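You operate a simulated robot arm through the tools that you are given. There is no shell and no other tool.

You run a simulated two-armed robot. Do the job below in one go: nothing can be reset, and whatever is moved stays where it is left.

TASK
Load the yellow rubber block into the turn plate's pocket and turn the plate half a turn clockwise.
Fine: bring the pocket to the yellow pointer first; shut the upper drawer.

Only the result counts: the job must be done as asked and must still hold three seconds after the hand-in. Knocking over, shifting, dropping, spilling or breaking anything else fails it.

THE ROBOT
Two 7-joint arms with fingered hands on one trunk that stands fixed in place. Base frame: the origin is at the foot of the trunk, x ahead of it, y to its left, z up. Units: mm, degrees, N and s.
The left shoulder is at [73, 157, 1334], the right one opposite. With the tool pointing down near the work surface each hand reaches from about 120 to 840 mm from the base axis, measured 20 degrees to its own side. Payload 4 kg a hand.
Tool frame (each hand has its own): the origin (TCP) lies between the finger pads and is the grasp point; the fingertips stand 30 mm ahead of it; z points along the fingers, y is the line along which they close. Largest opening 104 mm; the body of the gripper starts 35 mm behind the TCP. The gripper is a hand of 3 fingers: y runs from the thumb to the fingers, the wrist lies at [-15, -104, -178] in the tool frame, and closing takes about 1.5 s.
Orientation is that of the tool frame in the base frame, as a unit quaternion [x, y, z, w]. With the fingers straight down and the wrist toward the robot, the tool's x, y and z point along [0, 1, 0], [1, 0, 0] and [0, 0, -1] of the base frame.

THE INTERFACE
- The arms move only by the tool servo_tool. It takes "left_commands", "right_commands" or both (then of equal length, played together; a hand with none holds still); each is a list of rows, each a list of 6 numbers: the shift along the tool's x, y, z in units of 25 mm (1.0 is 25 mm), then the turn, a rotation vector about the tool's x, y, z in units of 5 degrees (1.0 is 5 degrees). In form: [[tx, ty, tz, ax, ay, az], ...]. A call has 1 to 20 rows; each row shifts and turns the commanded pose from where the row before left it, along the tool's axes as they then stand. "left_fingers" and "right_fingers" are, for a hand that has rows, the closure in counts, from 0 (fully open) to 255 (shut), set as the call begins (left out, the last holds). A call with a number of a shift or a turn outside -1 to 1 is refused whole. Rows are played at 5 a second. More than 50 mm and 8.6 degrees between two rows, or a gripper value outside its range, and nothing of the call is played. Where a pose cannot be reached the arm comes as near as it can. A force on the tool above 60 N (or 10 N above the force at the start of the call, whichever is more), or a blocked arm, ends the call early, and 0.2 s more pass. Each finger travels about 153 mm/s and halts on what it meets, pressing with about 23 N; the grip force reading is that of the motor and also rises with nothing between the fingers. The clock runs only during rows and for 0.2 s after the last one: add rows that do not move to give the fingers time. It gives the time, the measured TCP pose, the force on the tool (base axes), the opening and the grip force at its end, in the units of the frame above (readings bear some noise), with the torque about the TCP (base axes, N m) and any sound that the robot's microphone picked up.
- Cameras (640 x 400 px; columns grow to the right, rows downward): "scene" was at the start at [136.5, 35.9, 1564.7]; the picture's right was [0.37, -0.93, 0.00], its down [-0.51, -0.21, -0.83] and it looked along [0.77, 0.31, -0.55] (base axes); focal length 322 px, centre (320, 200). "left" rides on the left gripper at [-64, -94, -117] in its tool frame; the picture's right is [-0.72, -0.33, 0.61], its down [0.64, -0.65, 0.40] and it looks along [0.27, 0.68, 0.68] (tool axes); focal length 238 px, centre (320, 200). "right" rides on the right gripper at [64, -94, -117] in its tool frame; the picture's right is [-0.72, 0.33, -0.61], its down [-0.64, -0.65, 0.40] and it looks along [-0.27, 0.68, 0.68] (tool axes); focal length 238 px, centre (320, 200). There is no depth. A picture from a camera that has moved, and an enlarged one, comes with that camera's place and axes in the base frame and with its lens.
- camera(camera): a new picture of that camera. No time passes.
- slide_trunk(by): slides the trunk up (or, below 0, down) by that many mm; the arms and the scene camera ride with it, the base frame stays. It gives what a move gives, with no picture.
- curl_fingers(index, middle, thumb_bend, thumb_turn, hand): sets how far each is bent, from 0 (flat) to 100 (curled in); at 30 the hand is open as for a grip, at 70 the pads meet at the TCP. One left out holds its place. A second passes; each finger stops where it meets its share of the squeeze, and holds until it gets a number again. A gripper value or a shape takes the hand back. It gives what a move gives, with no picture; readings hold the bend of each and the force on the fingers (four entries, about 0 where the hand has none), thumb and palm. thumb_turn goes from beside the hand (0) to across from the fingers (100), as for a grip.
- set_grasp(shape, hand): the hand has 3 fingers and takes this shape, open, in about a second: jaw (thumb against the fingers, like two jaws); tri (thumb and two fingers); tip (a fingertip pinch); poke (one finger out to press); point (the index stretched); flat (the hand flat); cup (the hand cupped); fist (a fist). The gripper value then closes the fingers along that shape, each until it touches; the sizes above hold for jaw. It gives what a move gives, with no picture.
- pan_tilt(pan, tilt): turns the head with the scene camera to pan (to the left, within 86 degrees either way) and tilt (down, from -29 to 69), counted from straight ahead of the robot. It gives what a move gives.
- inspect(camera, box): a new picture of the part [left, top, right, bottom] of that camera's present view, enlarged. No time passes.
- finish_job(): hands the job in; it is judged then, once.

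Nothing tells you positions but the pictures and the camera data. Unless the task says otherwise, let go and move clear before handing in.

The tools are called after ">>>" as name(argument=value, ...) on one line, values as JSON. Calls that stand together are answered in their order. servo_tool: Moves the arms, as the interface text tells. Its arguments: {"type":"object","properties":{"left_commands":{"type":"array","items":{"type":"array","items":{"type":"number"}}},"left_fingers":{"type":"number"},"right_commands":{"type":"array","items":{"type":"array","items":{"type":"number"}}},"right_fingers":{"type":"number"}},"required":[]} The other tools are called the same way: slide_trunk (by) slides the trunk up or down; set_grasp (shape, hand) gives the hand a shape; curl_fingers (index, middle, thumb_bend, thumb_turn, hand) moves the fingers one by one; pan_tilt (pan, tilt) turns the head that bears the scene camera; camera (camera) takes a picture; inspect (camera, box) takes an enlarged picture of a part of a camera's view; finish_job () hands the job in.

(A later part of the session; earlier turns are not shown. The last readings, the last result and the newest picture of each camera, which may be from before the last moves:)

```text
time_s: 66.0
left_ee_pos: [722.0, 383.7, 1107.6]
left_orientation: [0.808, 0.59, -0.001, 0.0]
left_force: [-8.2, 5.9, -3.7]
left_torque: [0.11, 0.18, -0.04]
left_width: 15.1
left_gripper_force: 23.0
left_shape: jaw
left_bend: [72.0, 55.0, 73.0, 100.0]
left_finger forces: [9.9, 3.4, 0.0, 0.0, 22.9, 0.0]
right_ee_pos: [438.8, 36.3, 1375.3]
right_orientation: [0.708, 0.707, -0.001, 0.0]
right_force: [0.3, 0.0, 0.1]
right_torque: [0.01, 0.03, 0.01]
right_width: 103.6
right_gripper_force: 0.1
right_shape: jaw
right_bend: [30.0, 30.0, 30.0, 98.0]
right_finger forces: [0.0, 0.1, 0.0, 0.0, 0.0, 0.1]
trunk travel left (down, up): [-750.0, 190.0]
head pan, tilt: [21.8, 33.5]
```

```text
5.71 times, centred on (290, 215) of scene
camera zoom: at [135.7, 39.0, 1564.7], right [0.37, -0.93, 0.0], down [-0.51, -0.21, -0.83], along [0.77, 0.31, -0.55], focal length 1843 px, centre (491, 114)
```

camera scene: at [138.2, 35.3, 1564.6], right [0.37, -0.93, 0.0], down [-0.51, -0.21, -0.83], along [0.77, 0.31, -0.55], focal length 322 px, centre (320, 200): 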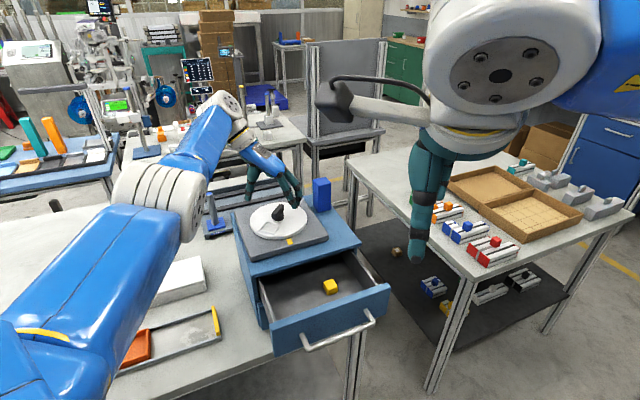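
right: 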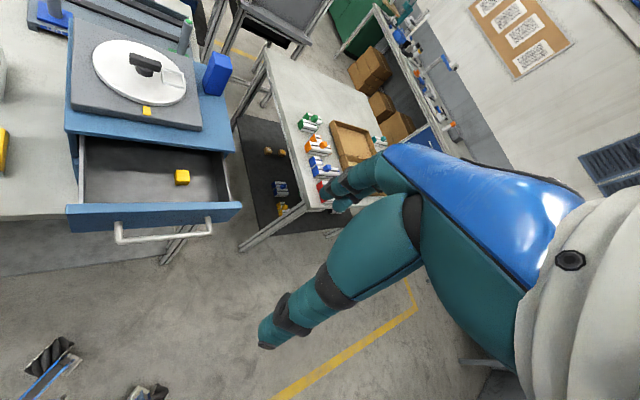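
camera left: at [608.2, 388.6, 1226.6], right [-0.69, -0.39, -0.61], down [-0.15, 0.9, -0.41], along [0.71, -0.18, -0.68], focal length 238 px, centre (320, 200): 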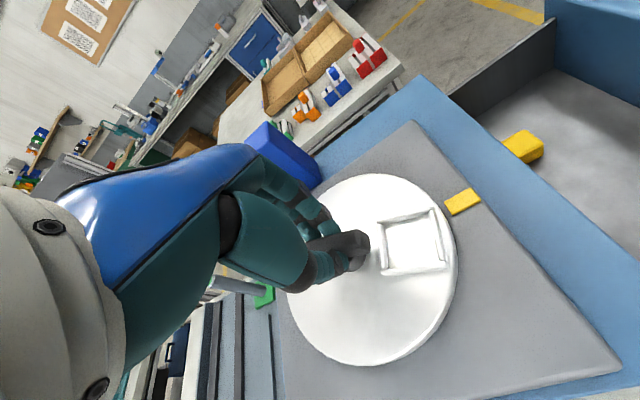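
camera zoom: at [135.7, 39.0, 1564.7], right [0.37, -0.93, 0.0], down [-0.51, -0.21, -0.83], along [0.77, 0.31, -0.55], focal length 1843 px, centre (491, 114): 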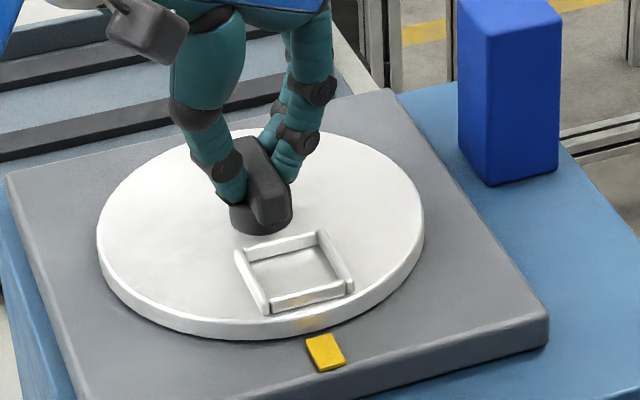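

The pocket now lines up with the yellow pointer to within about 1° in both cameras. I'll release and lift the left hand clear.

>>> servo_tool(left_commands=[[0, 0, 0, 0, 0, 0], [0, 0, 0, 0, 0, 0], [0, 0, 0, 0, 0, 0], [0, 0, 0, 0, 0, 0], [0, 0, 0, 0, 0, 0], [0, 0, -0.8, 0, 0, 0], [0, 0, -0.8, 0, 0, 0], [0, 0, -0.8, 0, 0, 0], [0, 0, -0.8, 0, 0, 0], [0, 0, 0, 0, 0, 0]], left_fingers=0)

>>> inspect(camera="left", box=[300, 150, 640, 400])

>>> inspect(camera="scene", box=[240, 180, 340, 250])

>>> inspect(camera="scene", box=[250, 240, 400, 340])

```text
time_s: 68.2
left_ee_pos: [721.7, 383.4, 1187.2]
left_orientation: [0.808, 0.59, 0.0, 0.0]
left_force: [0.4, 0.2, -0.1]
left_torque: [0.01, 0.01, -0.03]
left_width: 103.5
left_gripper_force: 0.0
left_shape: jaw
left_bend: [30.0, 30.0, 30.0, 98.0]
left_finger forces: [0.0, 0.0, 0.0, 0.0, 0.0, 0.0]
right_ee_pos: [439.9, 34.3, 1374.1]
right_orientation: [0.707, 0.707, -0.001, -0.001]
right_force: [-0.5, -0.2, 0.4]
right_torque: [0.0, 0.02, 0.0]
right_width: 103.9
right_gripper_force: 0.0
right_shape: jaw
right_bend: [30.0, 30.0, 30.0, 98.0]
right_finger forces: [0.0, 0.0, 0.0, 0.1, 0.1, 0.0]
trunk travel left (down, up): [-750.0, 190.0]
head pan, tilt: [21.8, 33.5]
```

```text
1.60 times, centred on (470, 275) of left
camera zoom: at [614.1, 351.0, 1306.9], right [-0.53, -0.58, -0.61], down [-0.42, 0.81, -0.4], along [0.73, 0.05, -0.68], focal length 381 px, centre (80, 80)
```

zoom: 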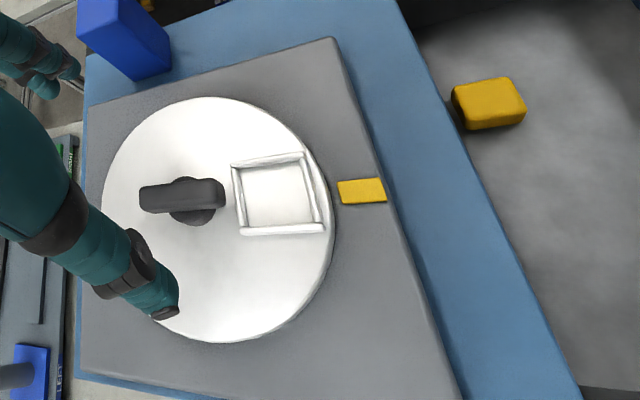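

```text
5.71 times, centred on (290, 215) of scene
camera zoom: at [137.8, 35.1, 1564.7], right [0.37, -0.93, 0.0], down [-0.51, -0.21, -0.83], along [0.77, 0.31, -0.55], focal length 1843 px, centre (491, 114)
```

zoom: 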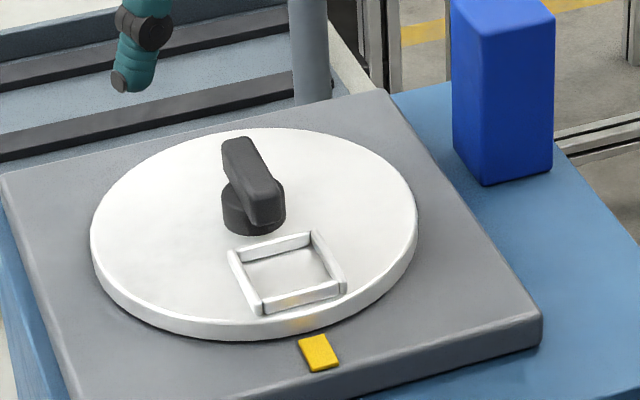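

```text
4.00 times, centred on (325, 290) of scene
camera zoom: at [137.8, 35.1, 1564.7], right [0.37, -0.93, 0.0], down [-0.51, -0.21, -0.83], along [0.77, 0.31, -0.55], focal length 1290 px, centre (300, -160)
```

zoom: 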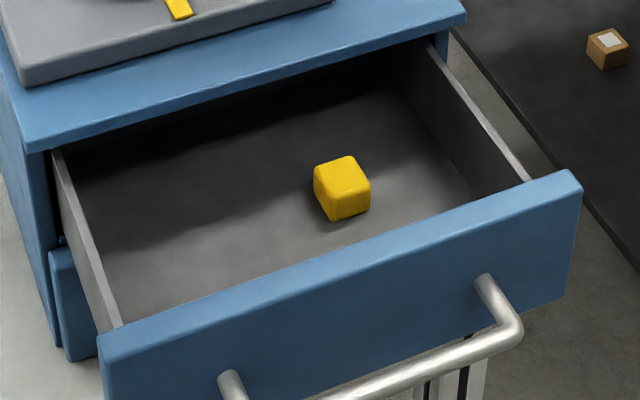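

The pocket stays at the pointer. The block looks like a 25 mm cube with its top centre at (650, 212, 962), turned 45° in line with the drawer. I'll move the left hand over it with y along the drawer's width.

>>> servo_tool(left_commands=[[0, 0, 0, 0, 0, 0.91], [0, 0, 0, 0, 0, 0.91], [0, 0, 0, 0, 0, 0.91], [0, 0, 0, 0, 0, 0.91], [0, 0, 0, 0, 0, 0.91], [0, 0, 0, 0, 0, 0.91], [-0.891, 0.349, 0, 0, 0, 0], [-0.891, 0.349, 0, 0, 0, 0], [-0.891, 0.349, 0, 0, 0, 0], [-0.891, 0.349, 0, 0, 0, 0], [-0.891, 0.349, 0, 0, 0, 0], [-0.891, 0.349, 0, 0, 0, 0], [-0.891, 0.349, 0, 0, 0, 0], [-0.891, 0.349, 0, 0, 0, 0], [0, 0, 0, 0, 0, 0]])

>>> camera(camera="left")

>>> camera(camera="scene")

```text
time_s: 71.4
left_ee_pos: [643.2, 208.6, 1187.5]
left_orientation: [0.924, 0.382, -0.001, 0.0]
left_force: [0.4, 0.1, -0.2]
left_torque: [0.0, 0.0, 0.0]
left_width: 103.4
left_gripper_force: 0.1
left_shape: jaw
left_bend: [30.0, 30.0, 30.0, 98.0]
left_finger forces: [0.1, 0.0, 0.0, 0.0, 0.1, 0.0]
right_ee_pos: [439.2, 33.4, 1374.7]
right_orientation: [0.708, 0.706, -0.001, 0.0]
right_force: [-0.3, 0.5, 0.6]
right_torque: [0.0, -0.01, -0.02]
right_width: 103.5
right_gripper_force: 0.1
right_shape: jaw
right_bend: [30.0, 30.0, 30.0, 98.0]
right_finger forces: [0.1, 0.1, 0.0, 0.1, 0.1, 0.0]
trunk travel left (down, up): [-750.0, 190.0]
head pan, tilt: [21.8, 33.5]
```

```text
taken
camera left: at [532.7, 229.1, 1306.5], right [-0.74, -0.28, -0.61], down [-0.01, 0.91, -0.4], along [0.67, -0.3, -0.68], focal length 238 px, centre (320, 200)
```

left: 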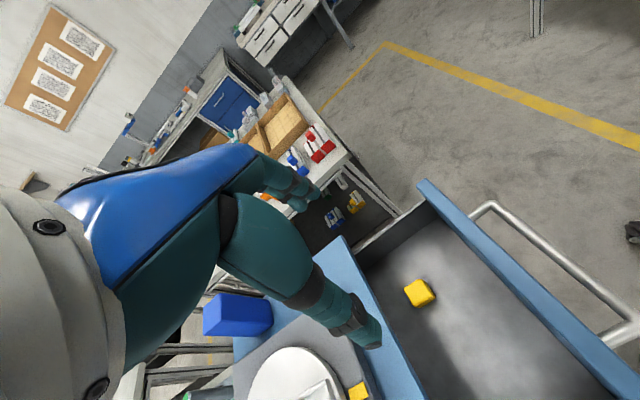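

```text
taken
camera scene: at [137.8, 34.4, 1564.7], right [0.37, -0.93, 0.0], down [-0.51, -0.21, -0.83], along [0.77, 0.31, -0.55], focal length 322 px, centre (320, 200)
```

scene: 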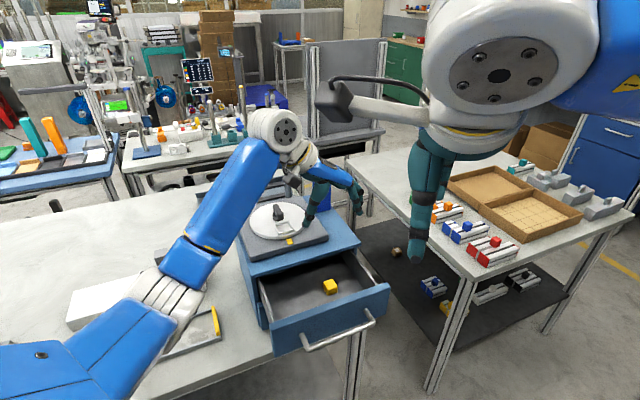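

>>> servo_tool(left_commands=[[0, 0, 0, 0, 0.75, 0], [0, 0, 0, 0, 0.75, 0], [0, 0, 0, 0, 0.75, 0], [0, 0, 0, 0, 0.75, 0], [-0.372, 0.009, 0.85, 0, 0, 0], [-0.372, 0.009, 0.85, 0, 0, 0], [-0.372, 0.009, 0.85, 0, 0, 0], [-0.372, 0.009, 0.85, 0, 0, 0], [-0.372, 0.009, 0.85, 0, 0, 0], [-0.372, 0.009, 0.85, 0, 0, 0], [0, 0, 0, 0, 0, 0]], left_fingers=90)

>>> camera(camera="left")

>>> inspect(camera="scene", box=[250, 200, 420, 330])

>>> camera(camera="right")

```text
time_s: 73.8
left_ee_pos: [629.9, 190.5, 1050.4]
left_orientation: [0.917, 0.378, 0.12, -0.05]
left_force: [0.3, 0.4, 0.1]
left_torque: [-0.02, -0.04, 0.01]
left_width: 67.9
left_gripper_force: 0.0
left_shape: jaw
left_bend: [28.0, 39.0, 62.0, 100.0]
left_finger forces: [0.1, 0.1, 0.0, 0.0, 0.0, 0.0]
right_ee_pos: [441.0, 34.0, 1373.1]
right_orientation: [0.708, 0.707, 0.0, -0.001]
right_force: [-0.4, -0.2, 0.0]
right_torque: [-0.01, 0.01, -0.03]
right_width: 103.6
right_gripper_force: 0.0
right_shape: jaw
right_bend: [30.0, 30.0, 30.0, 98.0]
right_finger forces: [0.0, 0.0, 0.0, 0.0, 0.1, 0.1]
trunk travel left (down, up): [-750.0, 190.0]
head pan, tilt: [21.8, 33.5]
```

```text
taken
camera left: at [498.9, 192.6, 1149.1], right [-0.61, -0.15, -0.78], down [0.05, 0.97, -0.22], along [0.79, -0.18, -0.59], focal length 238 px, centre (320, 200)
```

left: 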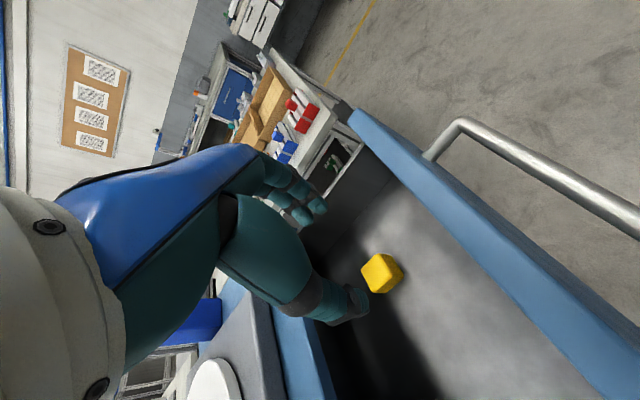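

```text
3.08 times, centred on (335, 265) of scene
camera zoom: at [137.4, 34.7, 1564.7], right [0.37, -0.93, 0.0], down [-0.51, -0.21, -0.83], along [0.77, 0.31, -0.55], focal length 992 px, centre (274, 0)
```

zoom: 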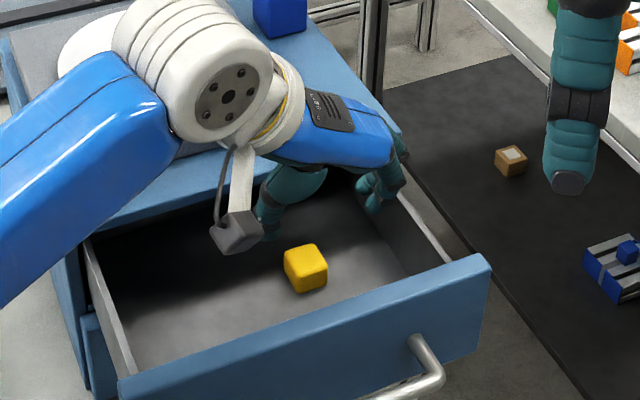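

```text
taken
camera right: at [344.9, 97.9, 1491.1], right [0.33, -0.72, 0.61], down [-0.65, -0.64, -0.4], along [0.68, -0.27, -0.68], focal length 238 px, centre (320, 200)
```

right: 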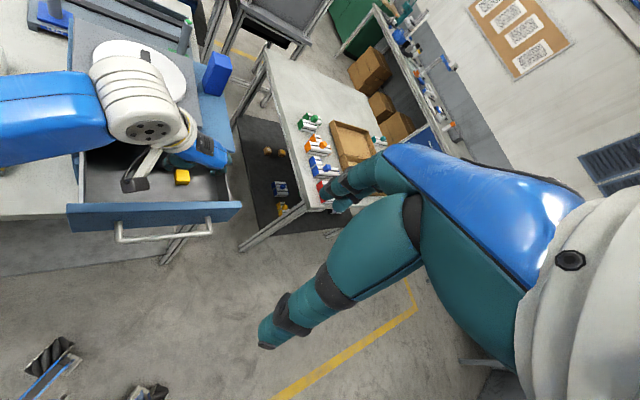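

>>> inspect(camera="left", box=[330, 220, 430, 320])

>>> inspect(camera="scene", box=[310, 260, 360, 300])

>>> inspect(camera="right", box=[60, 120, 250, 240])

```text
4.00 times, centred on (380, 270) of left
camera zoom: at [498.9, 192.6, 1149.1], right [-0.61, -0.15, -0.78], down [0.05, 0.97, -0.22], along [0.79, -0.18, -0.59], focal length 953 px, centre (80, -80)
```

zoom: 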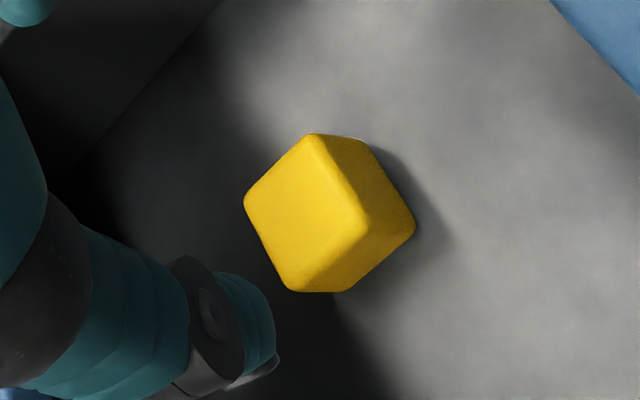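

```text
10.00 times, centred on (335, 280) of scene
camera zoom: at [137.4, 34.7, 1564.7], right [0.37, -0.93, 0.0], down [-0.51, -0.21, -0.83], along [0.77, 0.31, -0.55], focal length 3225 px, centre (170, -600)
```

zoom: 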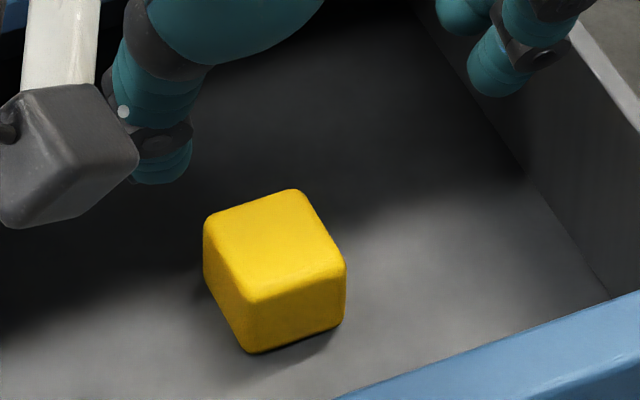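

```text
3.33 times, centred on (155, 180) of right
camera zoom: at [344.9, 97.9, 1491.1], right [0.33, -0.72, 0.61], down [-0.65, -0.64, -0.4], along [0.68, -0.27, -0.68], focal length 794 px, centre (870, 267)
```

zoom: 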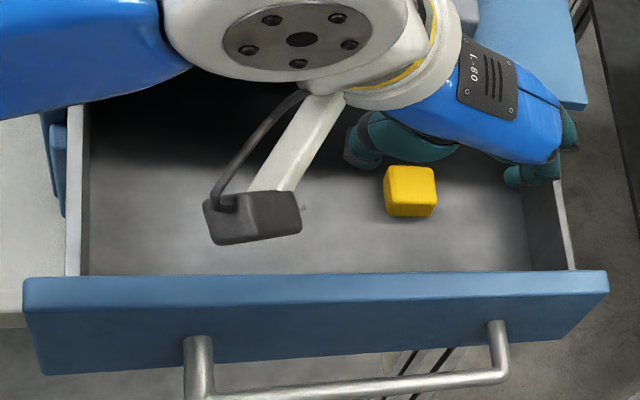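

>>> curl_fingers(hand="left", index=48, middle=48, thumb_bend=48)

>>> servo_tool(left_commands=[[0.05, -0.1, 0.4, 0, 0, 0], [0, 0, 0.5, 0, 0, 0], [0, 0, 0.5, 0, 0, 0], [0, 0, 0.5, 0, 0, 0], [0, 0, 0, 0, 0, 0]])

>>> camera(camera="left")

>>> inspect(camera="scene", box=[280, 220, 400, 310])

>>> inspect(camera="right", box=[60, 120, 250, 240])

```text
time_s: 74.8
left_ee_pos: [630.3, 191.0, 1051.2]
left_orientation: [0.916, 0.378, 0.121, -0.05]
left_force: [0.4, -0.6, -0.1]
left_torque: [-0.01, 0.02, -0.04]
left_width: 57.2
left_gripper_force: 0.1
left_shape: fingers
left_bend: [48.0, 48.0, 48.0, 100.0]
left_finger forces: [0.0, 0.0, 0.1, 0.0, 0.1, 0.1]
right_ee_pos: [440.8, 34.4, 1374.6]
right_orientation: [0.707, 0.707, 0.0, 0.0]
right_force: [0.6, -0.7, 0.4]
right_torque: [-0.01, 0.03, 0.0]
right_width: 103.4
right_gripper_force: 0.0
right_shape: jaw
right_bend: [30.0, 30.0, 30.0, 98.0]
right_finger forces: [0.0, 0.0, 0.0, 0.1, 0.0, 0.0]
trunk travel left (down, up): [-750.0, 190.0]
head pan, tilt: [21.8, 33.5]
```

```text
time_s: 76.0
left_ee_pos: [638.9, 204.6, 1005.8]
left_orientation: [0.916, 0.379, 0.121, -0.049]
left_force: [1.2, -0.1, -0.5]
left_torque: [0.0, -0.03, 0.0]
left_width: 57.1
left_gripper_force: 0.1
left_shape: fingers
left_bend: [48.0, 48.0, 48.0, 100.0]
left_finger forces: [0.0, 0.1, 0.1, 0.0, 0.0, 0.1]
right_ee_pos: [439.5, 34.8, 1373.7]
right_orientation: [0.707, 0.707, 0.0, 0.0]
right_force: [0.1, 0.2, 0.8]
right_torque: [0.01, -0.02, -0.02]
right_width: 103.7
right_gripper_force: 0.1
right_shape: jaw
right_bend: [30.0, 30.0, 30.0, 98.0]
right_finger forces: [0.0, 0.1, 0.0, 0.1, 0.0, 0.0]
trunk travel left (down, up): [-750.0, 190.0]
head pan, tilt: [21.8, 33.5]
```

```text
taken
camera left: at [508.3, 205.6, 1104.1], right [-0.61, -0.15, -0.78], down [0.05, 0.97, -0.22], along [0.79, -0.18, -0.59], focal length 238 px, centre (320, 200)
```

left: 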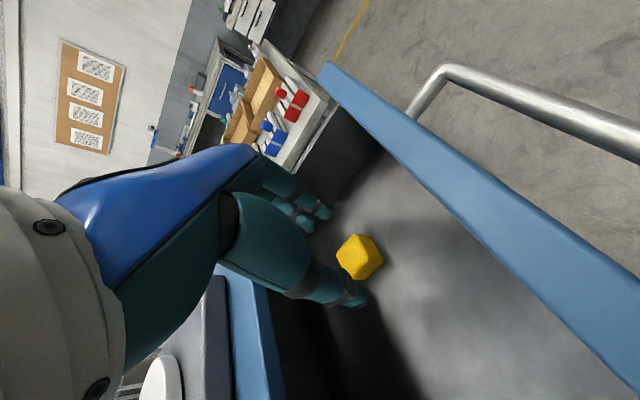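

```text
4.44 times, centred on (340, 265) of scene
camera zoom: at [137.5, 34.8, 1564.7], right [0.37, -0.93, 0.0], down [-0.51, -0.21, -0.83], along [0.77, 0.31, -0.55], focal length 1433 px, centre (231, -89)
```

zoom: 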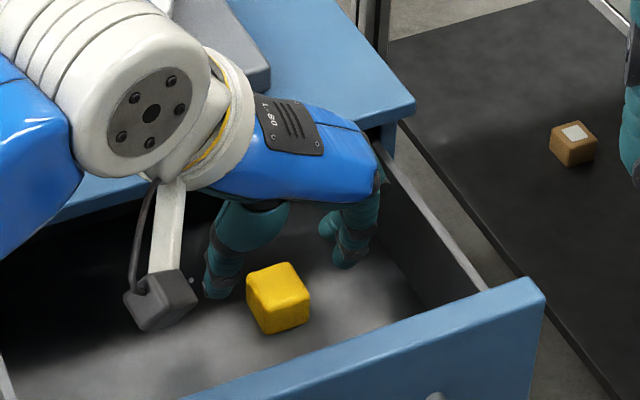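

```text
3.33 times, centred on (155, 180) of right
camera zoom: at [344.9, 98.0, 1491.1], right [0.33, -0.72, 0.61], down [-0.65, -0.64, -0.4], along [0.68, -0.27, -0.68], focal length 794 px, centre (870, 267)
```

zoom: 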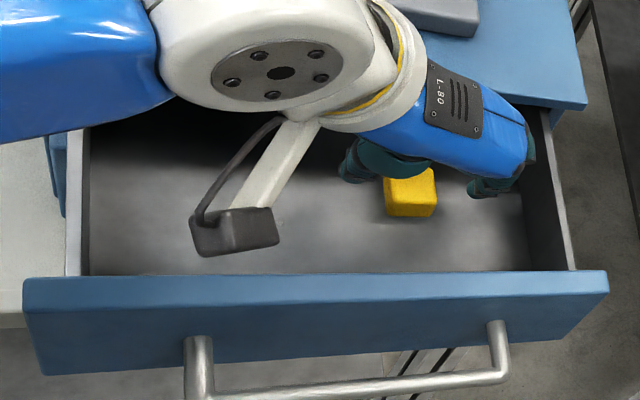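

>>> inspect(camera="left", box=[280, 190, 420, 320])

```text
3.08 times, centred on (350, 255) of left
camera zoom: at [508.3, 205.6, 1104.1], right [-0.61, -0.15, -0.78], down [0.05, 0.97, -0.22], along [0.79, -0.18, -0.59], focal length 733 px, centre (228, 31)
```

zoom: 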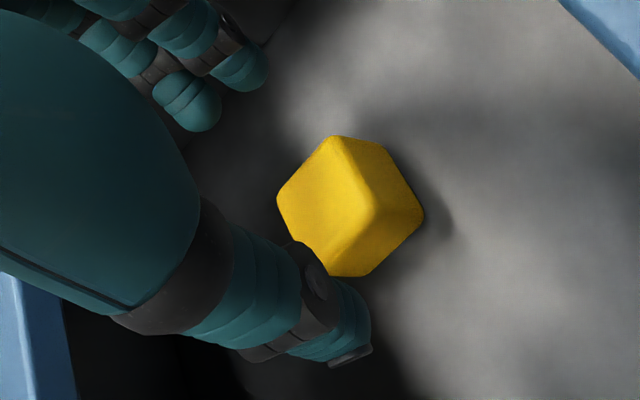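

>>> servo_tool(left_commands=[[-0.13, -0.08, 0.3, 0, 0, 0], [0, 0, 0.4, 0, 0, 0], [0, 0, 0.4, 0, 0, 0], [0, 0, 0, 0, 0, 0]])

>>> inspect(camera="left", box=[280, 190, 420, 320])

>>> inspect(camera="scene", box=[280, 220, 400, 310])

>>> inspect(camera="right", box=[60, 120, 250, 240])

```text
time_s: 77.0
left_ee_pos: [639.8, 208.4, 978.7]
left_orientation: [0.917, 0.378, 0.12, -0.05]
left_force: [-0.7, -0.3, -0.5]
left_torque: [-0.03, 0.01, -0.03]
left_width: 57.4
left_gripper_force: 0.0
left_shape: fingers
left_bend: [48.0, 48.0, 48.0, 100.0]
left_finger forces: [0.0, 0.0, 0.1, 0.0, 0.0, 0.0]
right_ee_pos: [439.9, 33.9, 1376.3]
right_orientation: [0.707, 0.707, 0.0, 0.0]
right_force: [-0.1, -0.9, 0.3]
right_torque: [-0.01, -0.01, 0.01]
right_width: 103.4
right_gripper_force: 0.0
right_shape: jaw
right_bend: [30.0, 30.0, 30.0, 98.0]
right_finger forces: [0.0, 0.1, 0.0, 0.0, 0.0, 0.0]
trunk travel left (down, up): [-750.0, 190.0]
head pan, tilt: [21.8, 33.5]
```

```text
3.08 times, centred on (350, 255) of left
camera zoom: at [508.9, 209.0, 1076.7], right [-0.61, -0.15, -0.78], down [0.05, 0.97, -0.22], along [0.79, -0.18, -0.59], focal length 733 px, centre (228, 31)
```

zoom: 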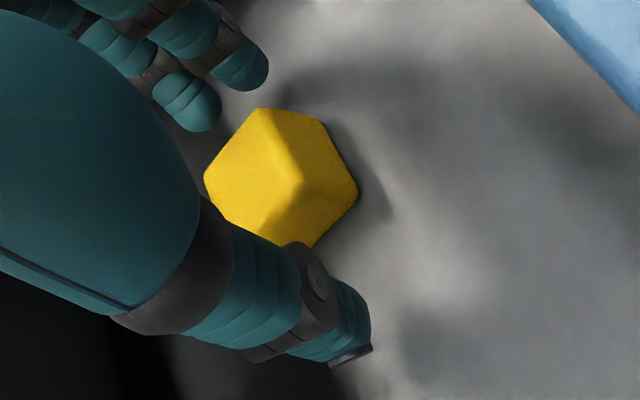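

```text
4.44 times, centred on (340, 265) of scene
camera zoom: at [137.4, 34.7, 1564.7], right [0.37, -0.93, 0.0], down [-0.51, -0.21, -0.83], along [0.77, 0.31, -0.55], focal length 1433 px, centre (231, -89)
```

zoom: 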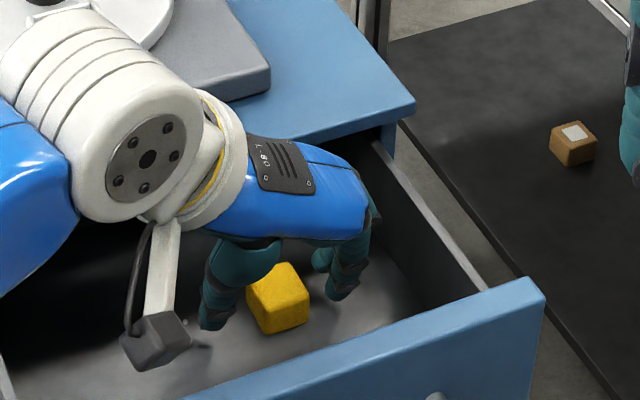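

```text
3.33 times, centred on (155, 180) of right
camera zoom: at [344.9, 98.0, 1491.1], right [0.33, -0.72, 0.61], down [-0.65, -0.64, -0.4], along [0.68, -0.27, -0.68], focal length 794 px, centre (870, 267)
```

zoom: 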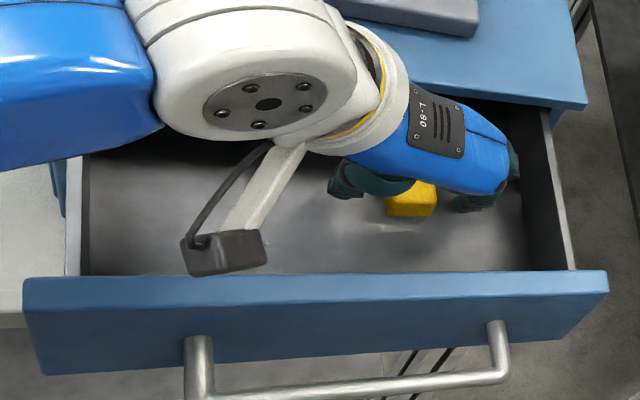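

>>> servo_tool(left_commands=[[-0.05, -0.05, 0.12, 0, 0, 0], [0, 0, 0, 0, 0, 0]])

>>> curl_fingers(hand="left", index=85, middle=85, thumb_bend=85)

>>> inspect(camera="left", box=[280, 190, 420, 320])

>>> inspect(camera="scene", box=[280, 220, 400, 310])

```text
time_s: 77.6
left_ee_pos: [637.5, 208.5, 976.0]
left_orientation: [0.916, 0.378, 0.121, -0.049]
left_force: [-1.2, 1.2, 0.1]
left_torque: [-0.01, 0.01, -0.02]
left_width: 57.0
left_gripper_force: 0.1
left_shape: fingers
left_bend: [48.0, 48.0, 48.0, 100.0]
left_finger forces: [0.0, 0.0, 0.1, 0.1, 0.1, 0.1]
right_ee_pos: [438.6, 34.2, 1374.5]
right_orientation: [0.707, 0.707, 0.0, 0.0]
right_force: [0.0, 0.5, -0.6]
right_torque: [0.01, 0.0, -0.02]
right_width: 103.5
right_gripper_force: 0.1
right_shape: jaw
right_bend: [30.0, 30.0, 30.0, 98.0]
right_finger forces: [0.1, 0.0, 0.1, 0.0, 0.0, 0.0]
trunk travel left (down, up): [-750.0, 190.0]
head pan, tilt: [21.8, 33.5]
```

```text
time_s: 78.6
left_ee_pos: [639.6, 208.3, 976.4]
left_orientation: [0.916, 0.378, 0.122, -0.049]
left_force: [2.3, -1.8, 5.0]
left_torque: [0.0, -0.01, 0.01]
left_width: 22.7
left_gripper_force: 19.4
left_shape: fingers
left_bend: [71.0, 72.0, 61.0, 97.0]
left_finger forces: [12.3, 9.3, 0.0, 0.1, 18.8, 0.0]
right_ee_pos: [440.2, 33.7, 1373.5]
right_orientation: [0.707, 0.707, 0.0, 0.0]
right_force: [0.4, -0.4, 0.0]
right_torque: [0.01, 0.0, 0.0]
right_width: 103.6
right_gripper_force: 0.0
right_shape: jaw
right_bend: [30.0, 30.0, 30.0, 98.0]
right_finger forces: [0.0, 0.0, 0.0, 0.0, 0.0, 0.1]
trunk travel left (down, up): [-750.0, 190.0]
head pan, tilt: [21.8, 33.5]
```

```text
3.08 times, centred on (350, 255) of left
camera zoom: at [507.7, 209.3, 1074.2], right [-0.61, -0.15, -0.78], down [0.05, 0.97, -0.22], along [0.79, -0.18, -0.58], focal length 733 px, centre (228, 31)
```

zoom: 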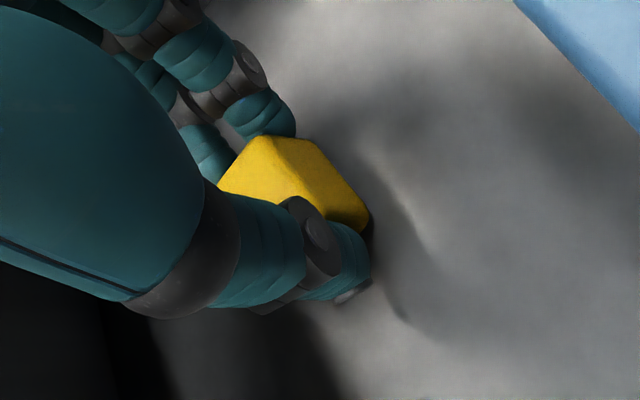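

```text
4.44 times, centred on (340, 265) of scene
camera zoom: at [137.3, 34.0, 1564.8], right [0.37, -0.93, 0.0], down [-0.51, -0.21, -0.83], along [0.77, 0.31, -0.55], focal length 1433 px, centre (231, -89)
```

zoom: 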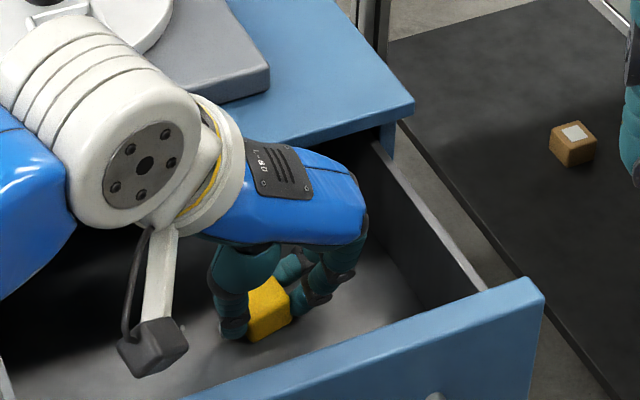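

>>> servo_tool(left_commands=[[0.0, 0, -0.5, 0, 0, 0], [0.1, 0, -0.7, 0, 0, 0], [0.2578, 0, -0.9676, 0, 0, 0], [0.2578, 0, -0.9676, 0, 0, 0], [0.2578, 0, -0.9676, 0, 0, 0], [0.2578, 0, -0.9676, 0, 0, 0], [0.2578, 0, -0.9676, 0, 0, 0], [0.2578, 0, -0.9676, 0, 0, 0], [0, 0, 0, 0, 0, 0]])

>>> camera(camera="left")

>>> inspect(camera="scene", box=[240, 160, 400, 300])

>>> inspect(camera="right", box=[60, 20, 250, 180])

```text
time_s: 80.6
left_ee_pos: [634.1, 203.6, 1153.0]
left_orientation: [0.916, 0.378, 0.12, -0.049]
left_force: [0.1, 0.1, -1.0]
left_torque: [-0.03, 0.0, 0.02]
left_width: 22.8
left_gripper_force: 19.4
left_shape: fingers
left_bend: [71.0, 72.0, 61.0, 97.0]
left_finger forces: [10.8, 8.3, 0.0, 0.0, 19.3, 0.1]
right_ee_pos: [439.8, 34.7, 1374.2]
right_orientation: [0.707, 0.707, -0.001, 0.0]
right_force: [-0.5, 0.6, -0.4]
right_torque: [-0.01, -0.02, -0.01]
right_width: 103.6
right_gripper_force: 0.1
right_shape: jaw
right_bend: [30.0, 30.0, 30.0, 98.0]
right_finger forces: [0.1, 0.1, 0.0, 0.1, 0.0, 0.0]
trunk travel left (down, up): [-750.0, 190.0]
head pan, tilt: [21.8, 33.5]
```

```text
taken
camera left: at [503.8, 205.5, 1252.1], right [-0.61, -0.15, -0.78], down [0.05, 0.97, -0.22], along [0.79, -0.18, -0.59], focal length 238 px, centre (320, 200)
```

left: 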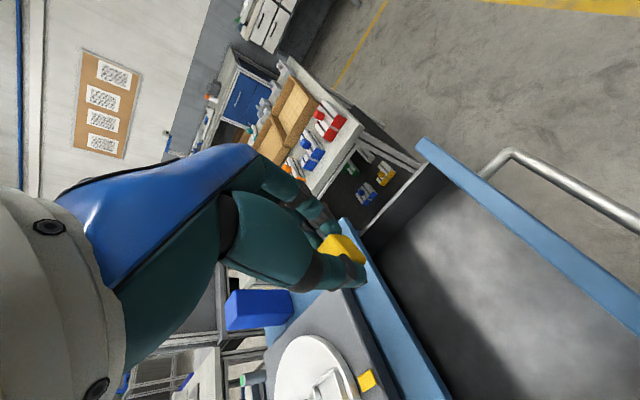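

```text
2.86 times, centred on (320, 230) of scene
camera zoom: at [137.7, 34.8, 1564.7], right [0.37, -0.93, 0.0], down [-0.51, -0.21, -0.83], along [0.77, 0.31, -0.55], focal length 921 px, centre (320, 114)
```

zoom: 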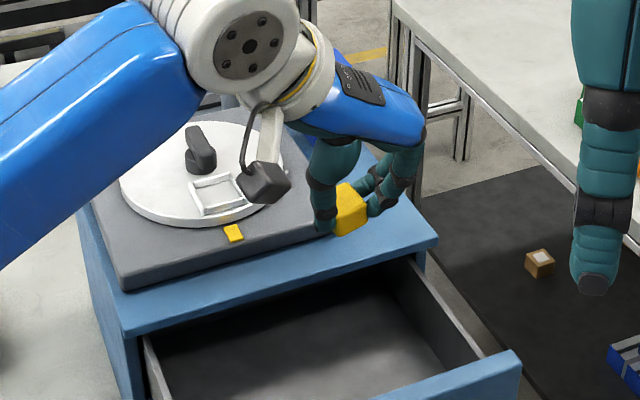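

```text
2.50 times, centred on (155, 100) of right
camera zoom: at [345.0, 98.1, 1491.0], right [0.33, -0.72, 0.61], down [-0.65, -0.64, -0.4], along [0.68, -0.27, -0.68], focal length 596 px, centre (732, 450)
```

zoom: 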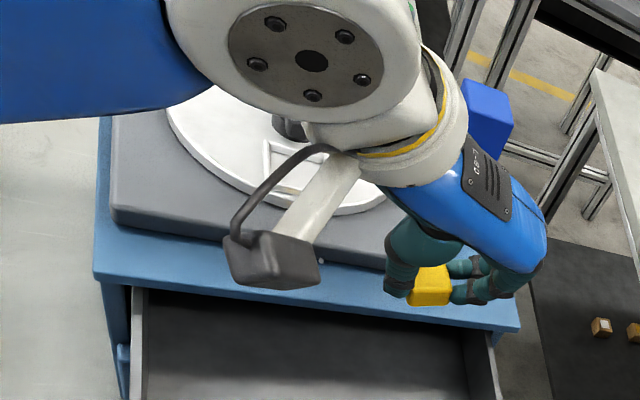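

>>> inspect(camera="scene", box=[310, 210, 360, 250])

>>> inspect(camera="left", box=[300, 210, 390, 310])

>>> inspect(camera="right", box=[170, 100, 240, 150])

```text
10.00 times, centred on (335, 230) of scene
camera zoom: at [137.7, 34.8, 1564.7], right [0.37, -0.93, 0.0], down [-0.51, -0.21, -0.83], along [0.77, 0.31, -0.55], focal length 3225 px, centre (170, -100)
```

zoom: 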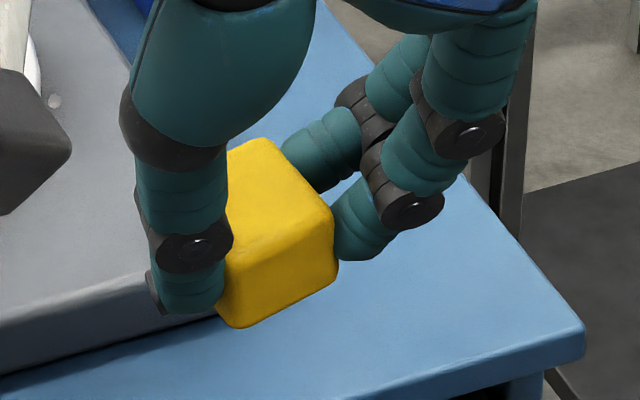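

```text
4.00 times, centred on (345, 260) of left
camera zoom: at [503.8, 205.5, 1252.1], right [-0.61, -0.15, -0.78], down [0.05, 0.97, -0.22], along [0.79, -0.18, -0.59], focal length 953 px, centre (220, -40)
```

zoom: 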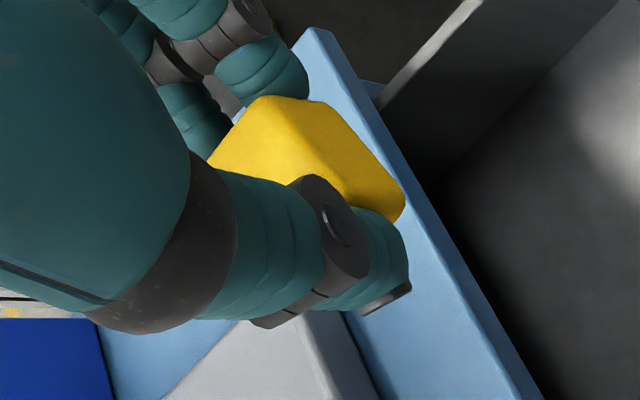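

```text
8.00 times, centred on (205, 125) of right
camera zoom: at [345.0, 98.1, 1491.0], right [0.33, -0.72, 0.61], down [-0.65, -0.64, -0.4], along [0.68, -0.27, -0.68], focal length 1907 px, centre (1240, 800)
```

zoom: 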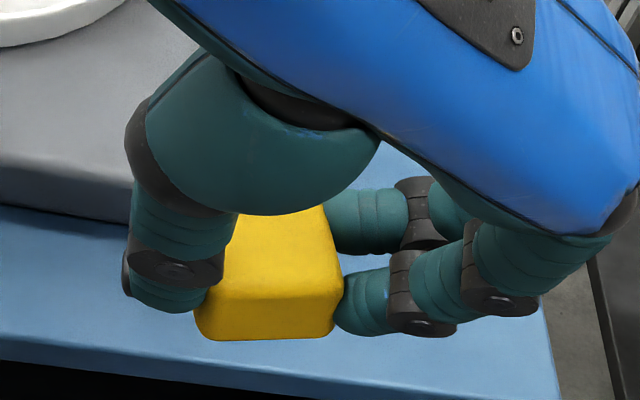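

The block is held firmly. I'll carry it over to hover above the pocket near (686, 350).

>>> servo_tool(left_commands=[[0.847, -0.452, 0.247, 0, 0, 0], [0.847, -0.452, 0.247, 0, 0, 0], [0.847, -0.452, 0.247, 0, 0, 0], [0.847, -0.452, 0.247, 0, 0, 0], [0.847, -0.452, 0.247, 0, 0, 0], [0.847, -0.452, 0.247, 0, 0, 0], [0, 0, 0, 0, 0, 0]])

>>> inspect(camera="left", box=[260, 180, 460, 340])

>>> inspect(camera="scene", box=[240, 170, 340, 250])

>>> inspect(camera="right", box=[70, 20, 230, 150])

```text
time_s: 82.2
left_ee_pos: [680.6, 347.9, 1150.0]
left_orientation: [0.917, 0.377, 0.121, -0.05]
left_force: [0.1, 0.0, -0.2]
left_torque: [0.02, -0.02, 0.0]
left_width: 22.7
left_gripper_force: 19.8
left_shape: fingers
left_bend: [71.0, 72.0, 61.0, 97.0]
left_finger forces: [10.8, 8.5, 0.0, 0.1, 19.3, 0.1]
right_ee_pos: [440.3, 35.9, 1375.0]
right_orientation: [0.708, 0.707, -0.001, 0.0]
right_force: [0.7, 0.0, 0.3]
right_torque: [0.01, 0.03, 0.03]
right_width: 103.7
right_gripper_force: 0.2
right_shape: jaw
right_bend: [30.0, 30.0, 30.0, 98.0]
right_finger forces: [0.0, 0.0, 0.0, 0.0, 0.1, 0.1]
trunk travel left (down, up): [-750.0, 190.0]
head pan, tilt: [21.8, 33.5]
```

```text
2.50 times, centred on (360, 260) of left
camera zoom: at [550.6, 348.6, 1248.4], right [-0.61, -0.15, -0.78], down [0.05, 0.97, -0.22], along [0.79, -0.18, -0.59], focal length 596 px, centre (220, 50)
```

zoom: 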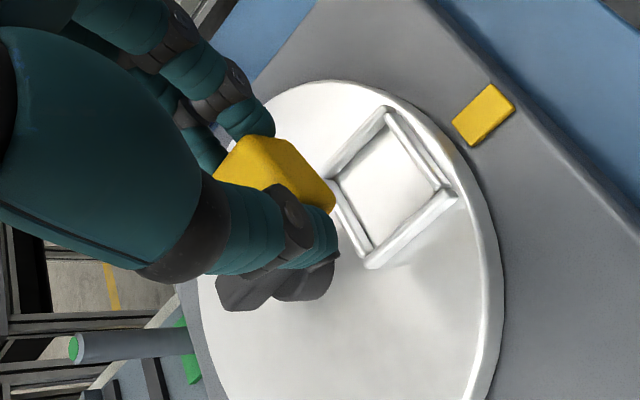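

```text
5.00 times, centred on (290, 210) of scene
camera zoom: at [137.9, 35.8, 1564.6], right [0.37, -0.93, 0.0], down [-0.51, -0.21, -0.83], along [0.77, 0.31, -0.55], focal length 1612 px, centre (470, 150)
```

zoom: 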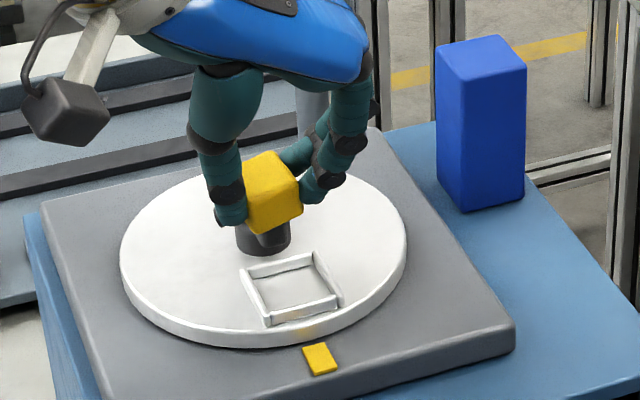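

```text
3.08 times, centred on (150, 85) of right
camera zoom: at [345.1, 98.2, 1491.1], right [0.33, -0.72, 0.61], down [-0.65, -0.64, -0.4], along [0.68, -0.27, -0.68], focal length 733 px, centre (843, 554)
```

zoom: 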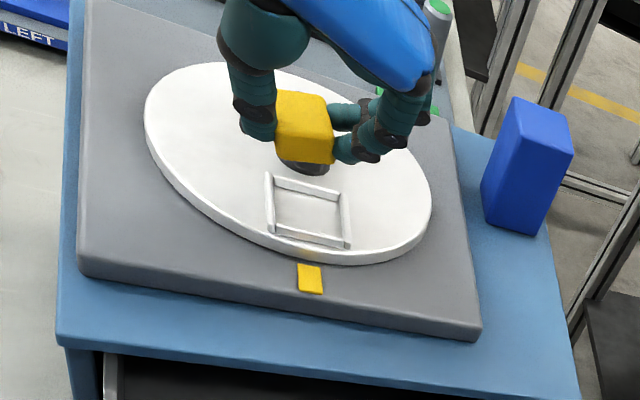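

>>> inspect(camera="scene", box=[270, 190, 310, 235])

>>> inspect(camera="right", box=[140, 40, 190, 80])

>>> inspect(camera="left", box=[330, 210, 450, 300])

```text
8.89 times, centred on (290, 212) of scene
camera zoom: at [137.9, 35.8, 1564.6], right [0.37, -0.93, 0.0], down [-0.51, -0.21, -0.83], along [0.77, 0.31, -0.55], focal length 2867 px, centre (587, 89)
```

zoom: 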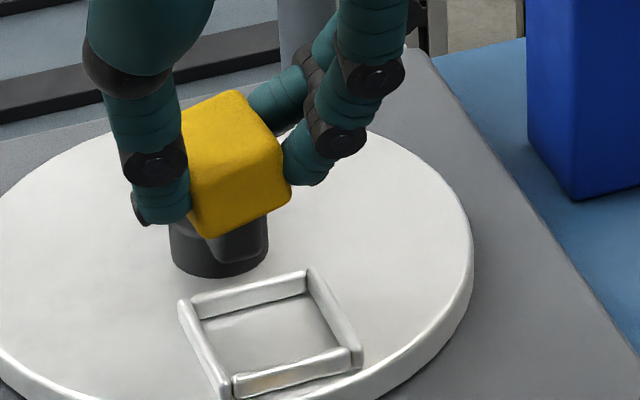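

```text
10.00 times, centred on (165, 60) of right
camera zoom: at [345.1, 98.2, 1491.1], right [0.33, -0.72, 0.61], down [-0.65, -0.64, -0.4], along [0.68, -0.27, -0.68], focal length 2384 px, centre (1870, 1600)
```

zoom: 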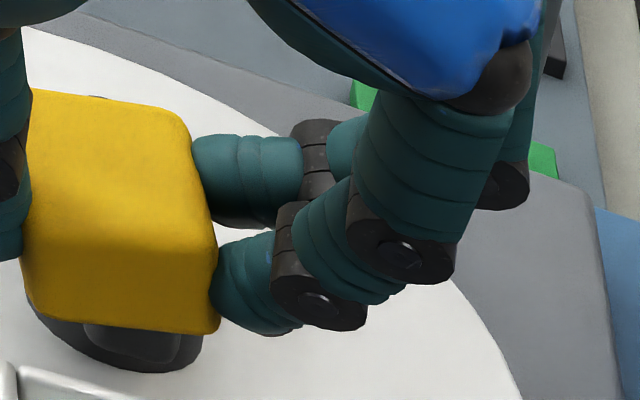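

```text
4.44 times, centred on (390, 255) of left
camera zoom: at [550.6, 348.6, 1248.4], right [-0.61, -0.15, -0.78], down [0.05, 0.97, -0.22], along [0.79, -0.18, -0.59], focal length 1059 px, centre (9, -44)
```

zoom: 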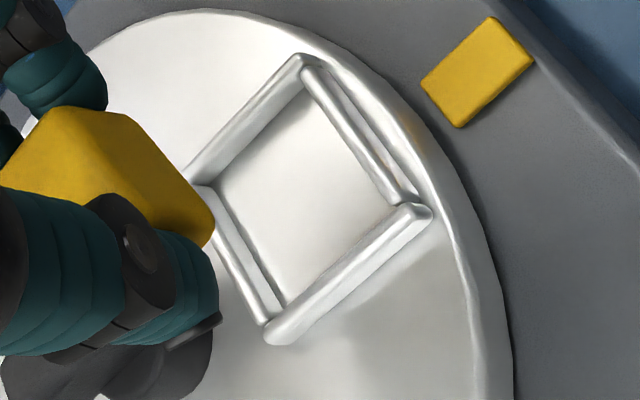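

The block has rolled about 8° in the grip. I'll level it with a roll about tool x, line it up over the pocket and descend to just above the frame.

>>> servo_tool(left_commands=[[0, 0, 0, 0.75, 0, 0], [0, 0, 0, 0.75, 0, 0], [-0.175, 0.21, 0.4, 0, 0, 0], [-0.175, 0.21, 0.4, 0, 0, 0], [-0.175, 0.21, 0.4, 0, 0, 0], [0, 0, 0, 0, 0, 0], [0, 0, 0, 0, 0, 0]])

>>> inspect(camera="scene", box=[270, 190, 310, 235])

>>> inspect(camera="right", box=[130, 50, 180, 105])

>>> inspect(camera="left", box=[300, 210, 420, 300])

```text
time_s: 83.8
left_ee_pos: [683.5, 334.6, 1116.9]
left_orientation: [0.911, 0.386, 0.096, -0.109]
left_force: [-0.1, 0.3, 0.2]
left_torque: [-0.01, 0.0, 0.0]
left_width: 22.8
left_gripper_force: 19.3
left_shape: fingers
left_bend: [71.0, 72.0, 61.0, 97.0]
left_finger forces: [10.8, 8.5, 0.0, 0.1, 19.4, 0.0]
right_ee_pos: [439.9, 36.1, 1374.8]
right_orientation: [0.707, 0.707, 0.0, 0.0]
right_force: [0.1, -0.7, 0.2]
right_torque: [0.01, -0.01, -0.05]
right_width: 103.3
right_gripper_force: 0.1
right_shape: jaw
right_bend: [30.0, 30.0, 30.0, 98.0]
right_finger forces: [0.0, 0.0, 0.0, 0.1, 0.0, 0.0]
trunk travel left (down, up): [-750.0, 190.0]
head pan, tilt: [21.8, 33.5]
```

```text
8.89 times, centred on (290, 212) of scene
camera zoom: at [137.5, 35.4, 1564.7], right [0.37, -0.93, 0.0], down [-0.51, -0.21, -0.83], along [0.77, 0.31, -0.55], focal length 2867 px, centre (587, 89)
```

zoom: 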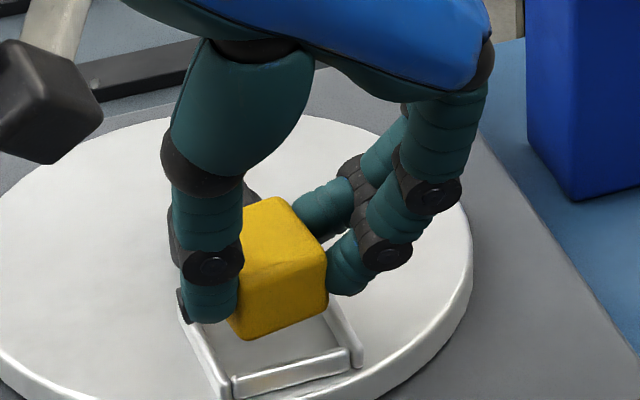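

```text
7.27 times, centred on (155, 78) of right
camera zoom: at [344.7, 98.2, 1491.1], right [0.33, -0.72, 0.61], down [-0.65, -0.64, -0.4], along [0.68, -0.27, -0.68], focal length 1734 px, centre (1520, 1091)
```

zoom: 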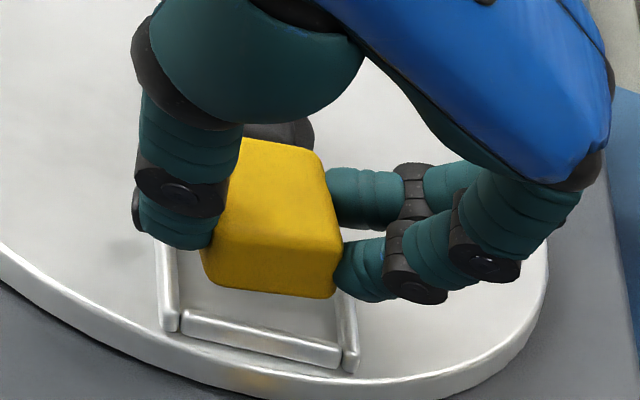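

```text
4.44 times, centred on (360, 255) of left
camera zoom: at [562.9, 322.6, 1226.2], right [-0.67, -0.1, -0.73], down [0.0, 0.99, -0.14], along [0.74, -0.1, -0.67], focal length 1059 px, centre (142, -44)
```

zoom: 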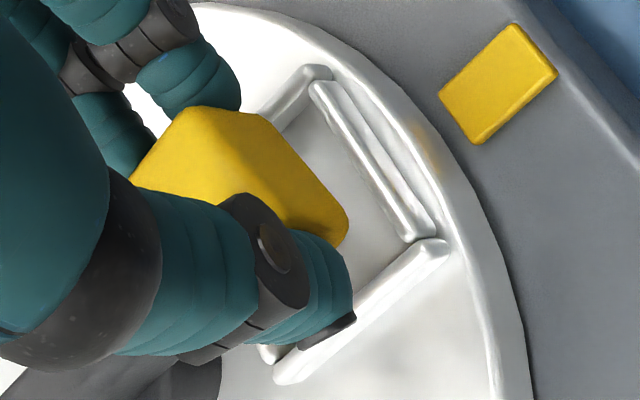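

>>> inspect(camera="left", box=[325, 225, 385, 275])

>>> inspect(camera="scene", box=[283, 210, 303, 230])

>>> inspect(camera="right", box=[145, 65, 180, 95])

```text
8.00 times, centred on (355, 250) of left
camera zoom: at [562.9, 322.6, 1226.2], right [-0.67, -0.1, -0.73], down [0.0, 0.99, -0.14], along [0.74, -0.1, -0.67], focal length 1907 px, centre (40, -200)
```

zoom: 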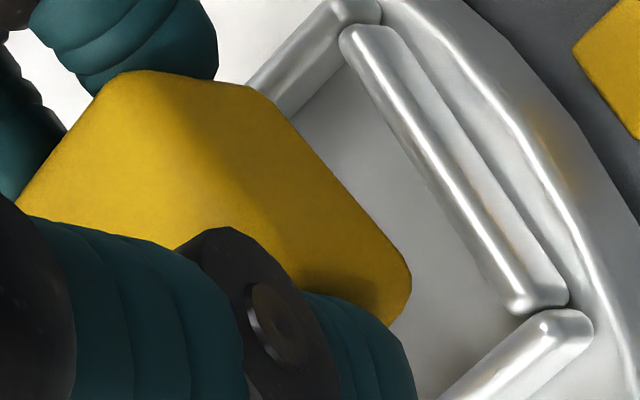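

```text
16.00 times, centred on (293, 220) of scene
camera zoom: at [137.5, 35.4, 1564.7], right [0.37, -0.93, 0.0], down [-0.51, -0.21, -0.83], along [0.77, 0.31, -0.55], focal length 5160 px, centre (752, -120)
```

zoom: 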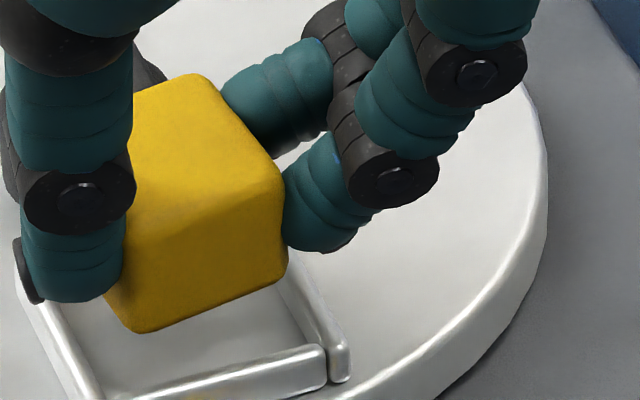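

```text
13.33 times, centred on (162, 80) of right
camera zoom: at [344.7, 98.2, 1491.1], right [0.33, -0.72, 0.61], down [-0.65, -0.64, -0.4], along [0.68, -0.27, -0.68], focal length 3178 px, centre (2420, 1800)
```

zoom: 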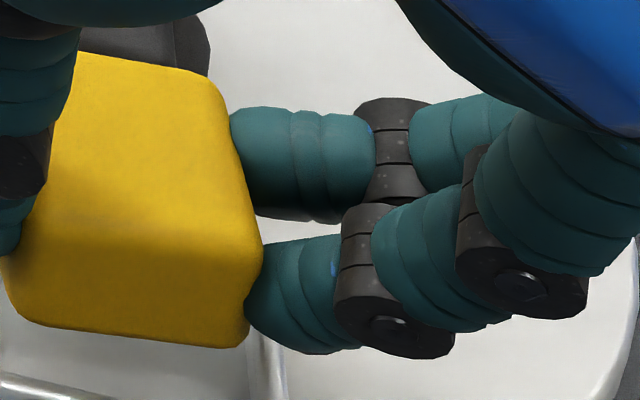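

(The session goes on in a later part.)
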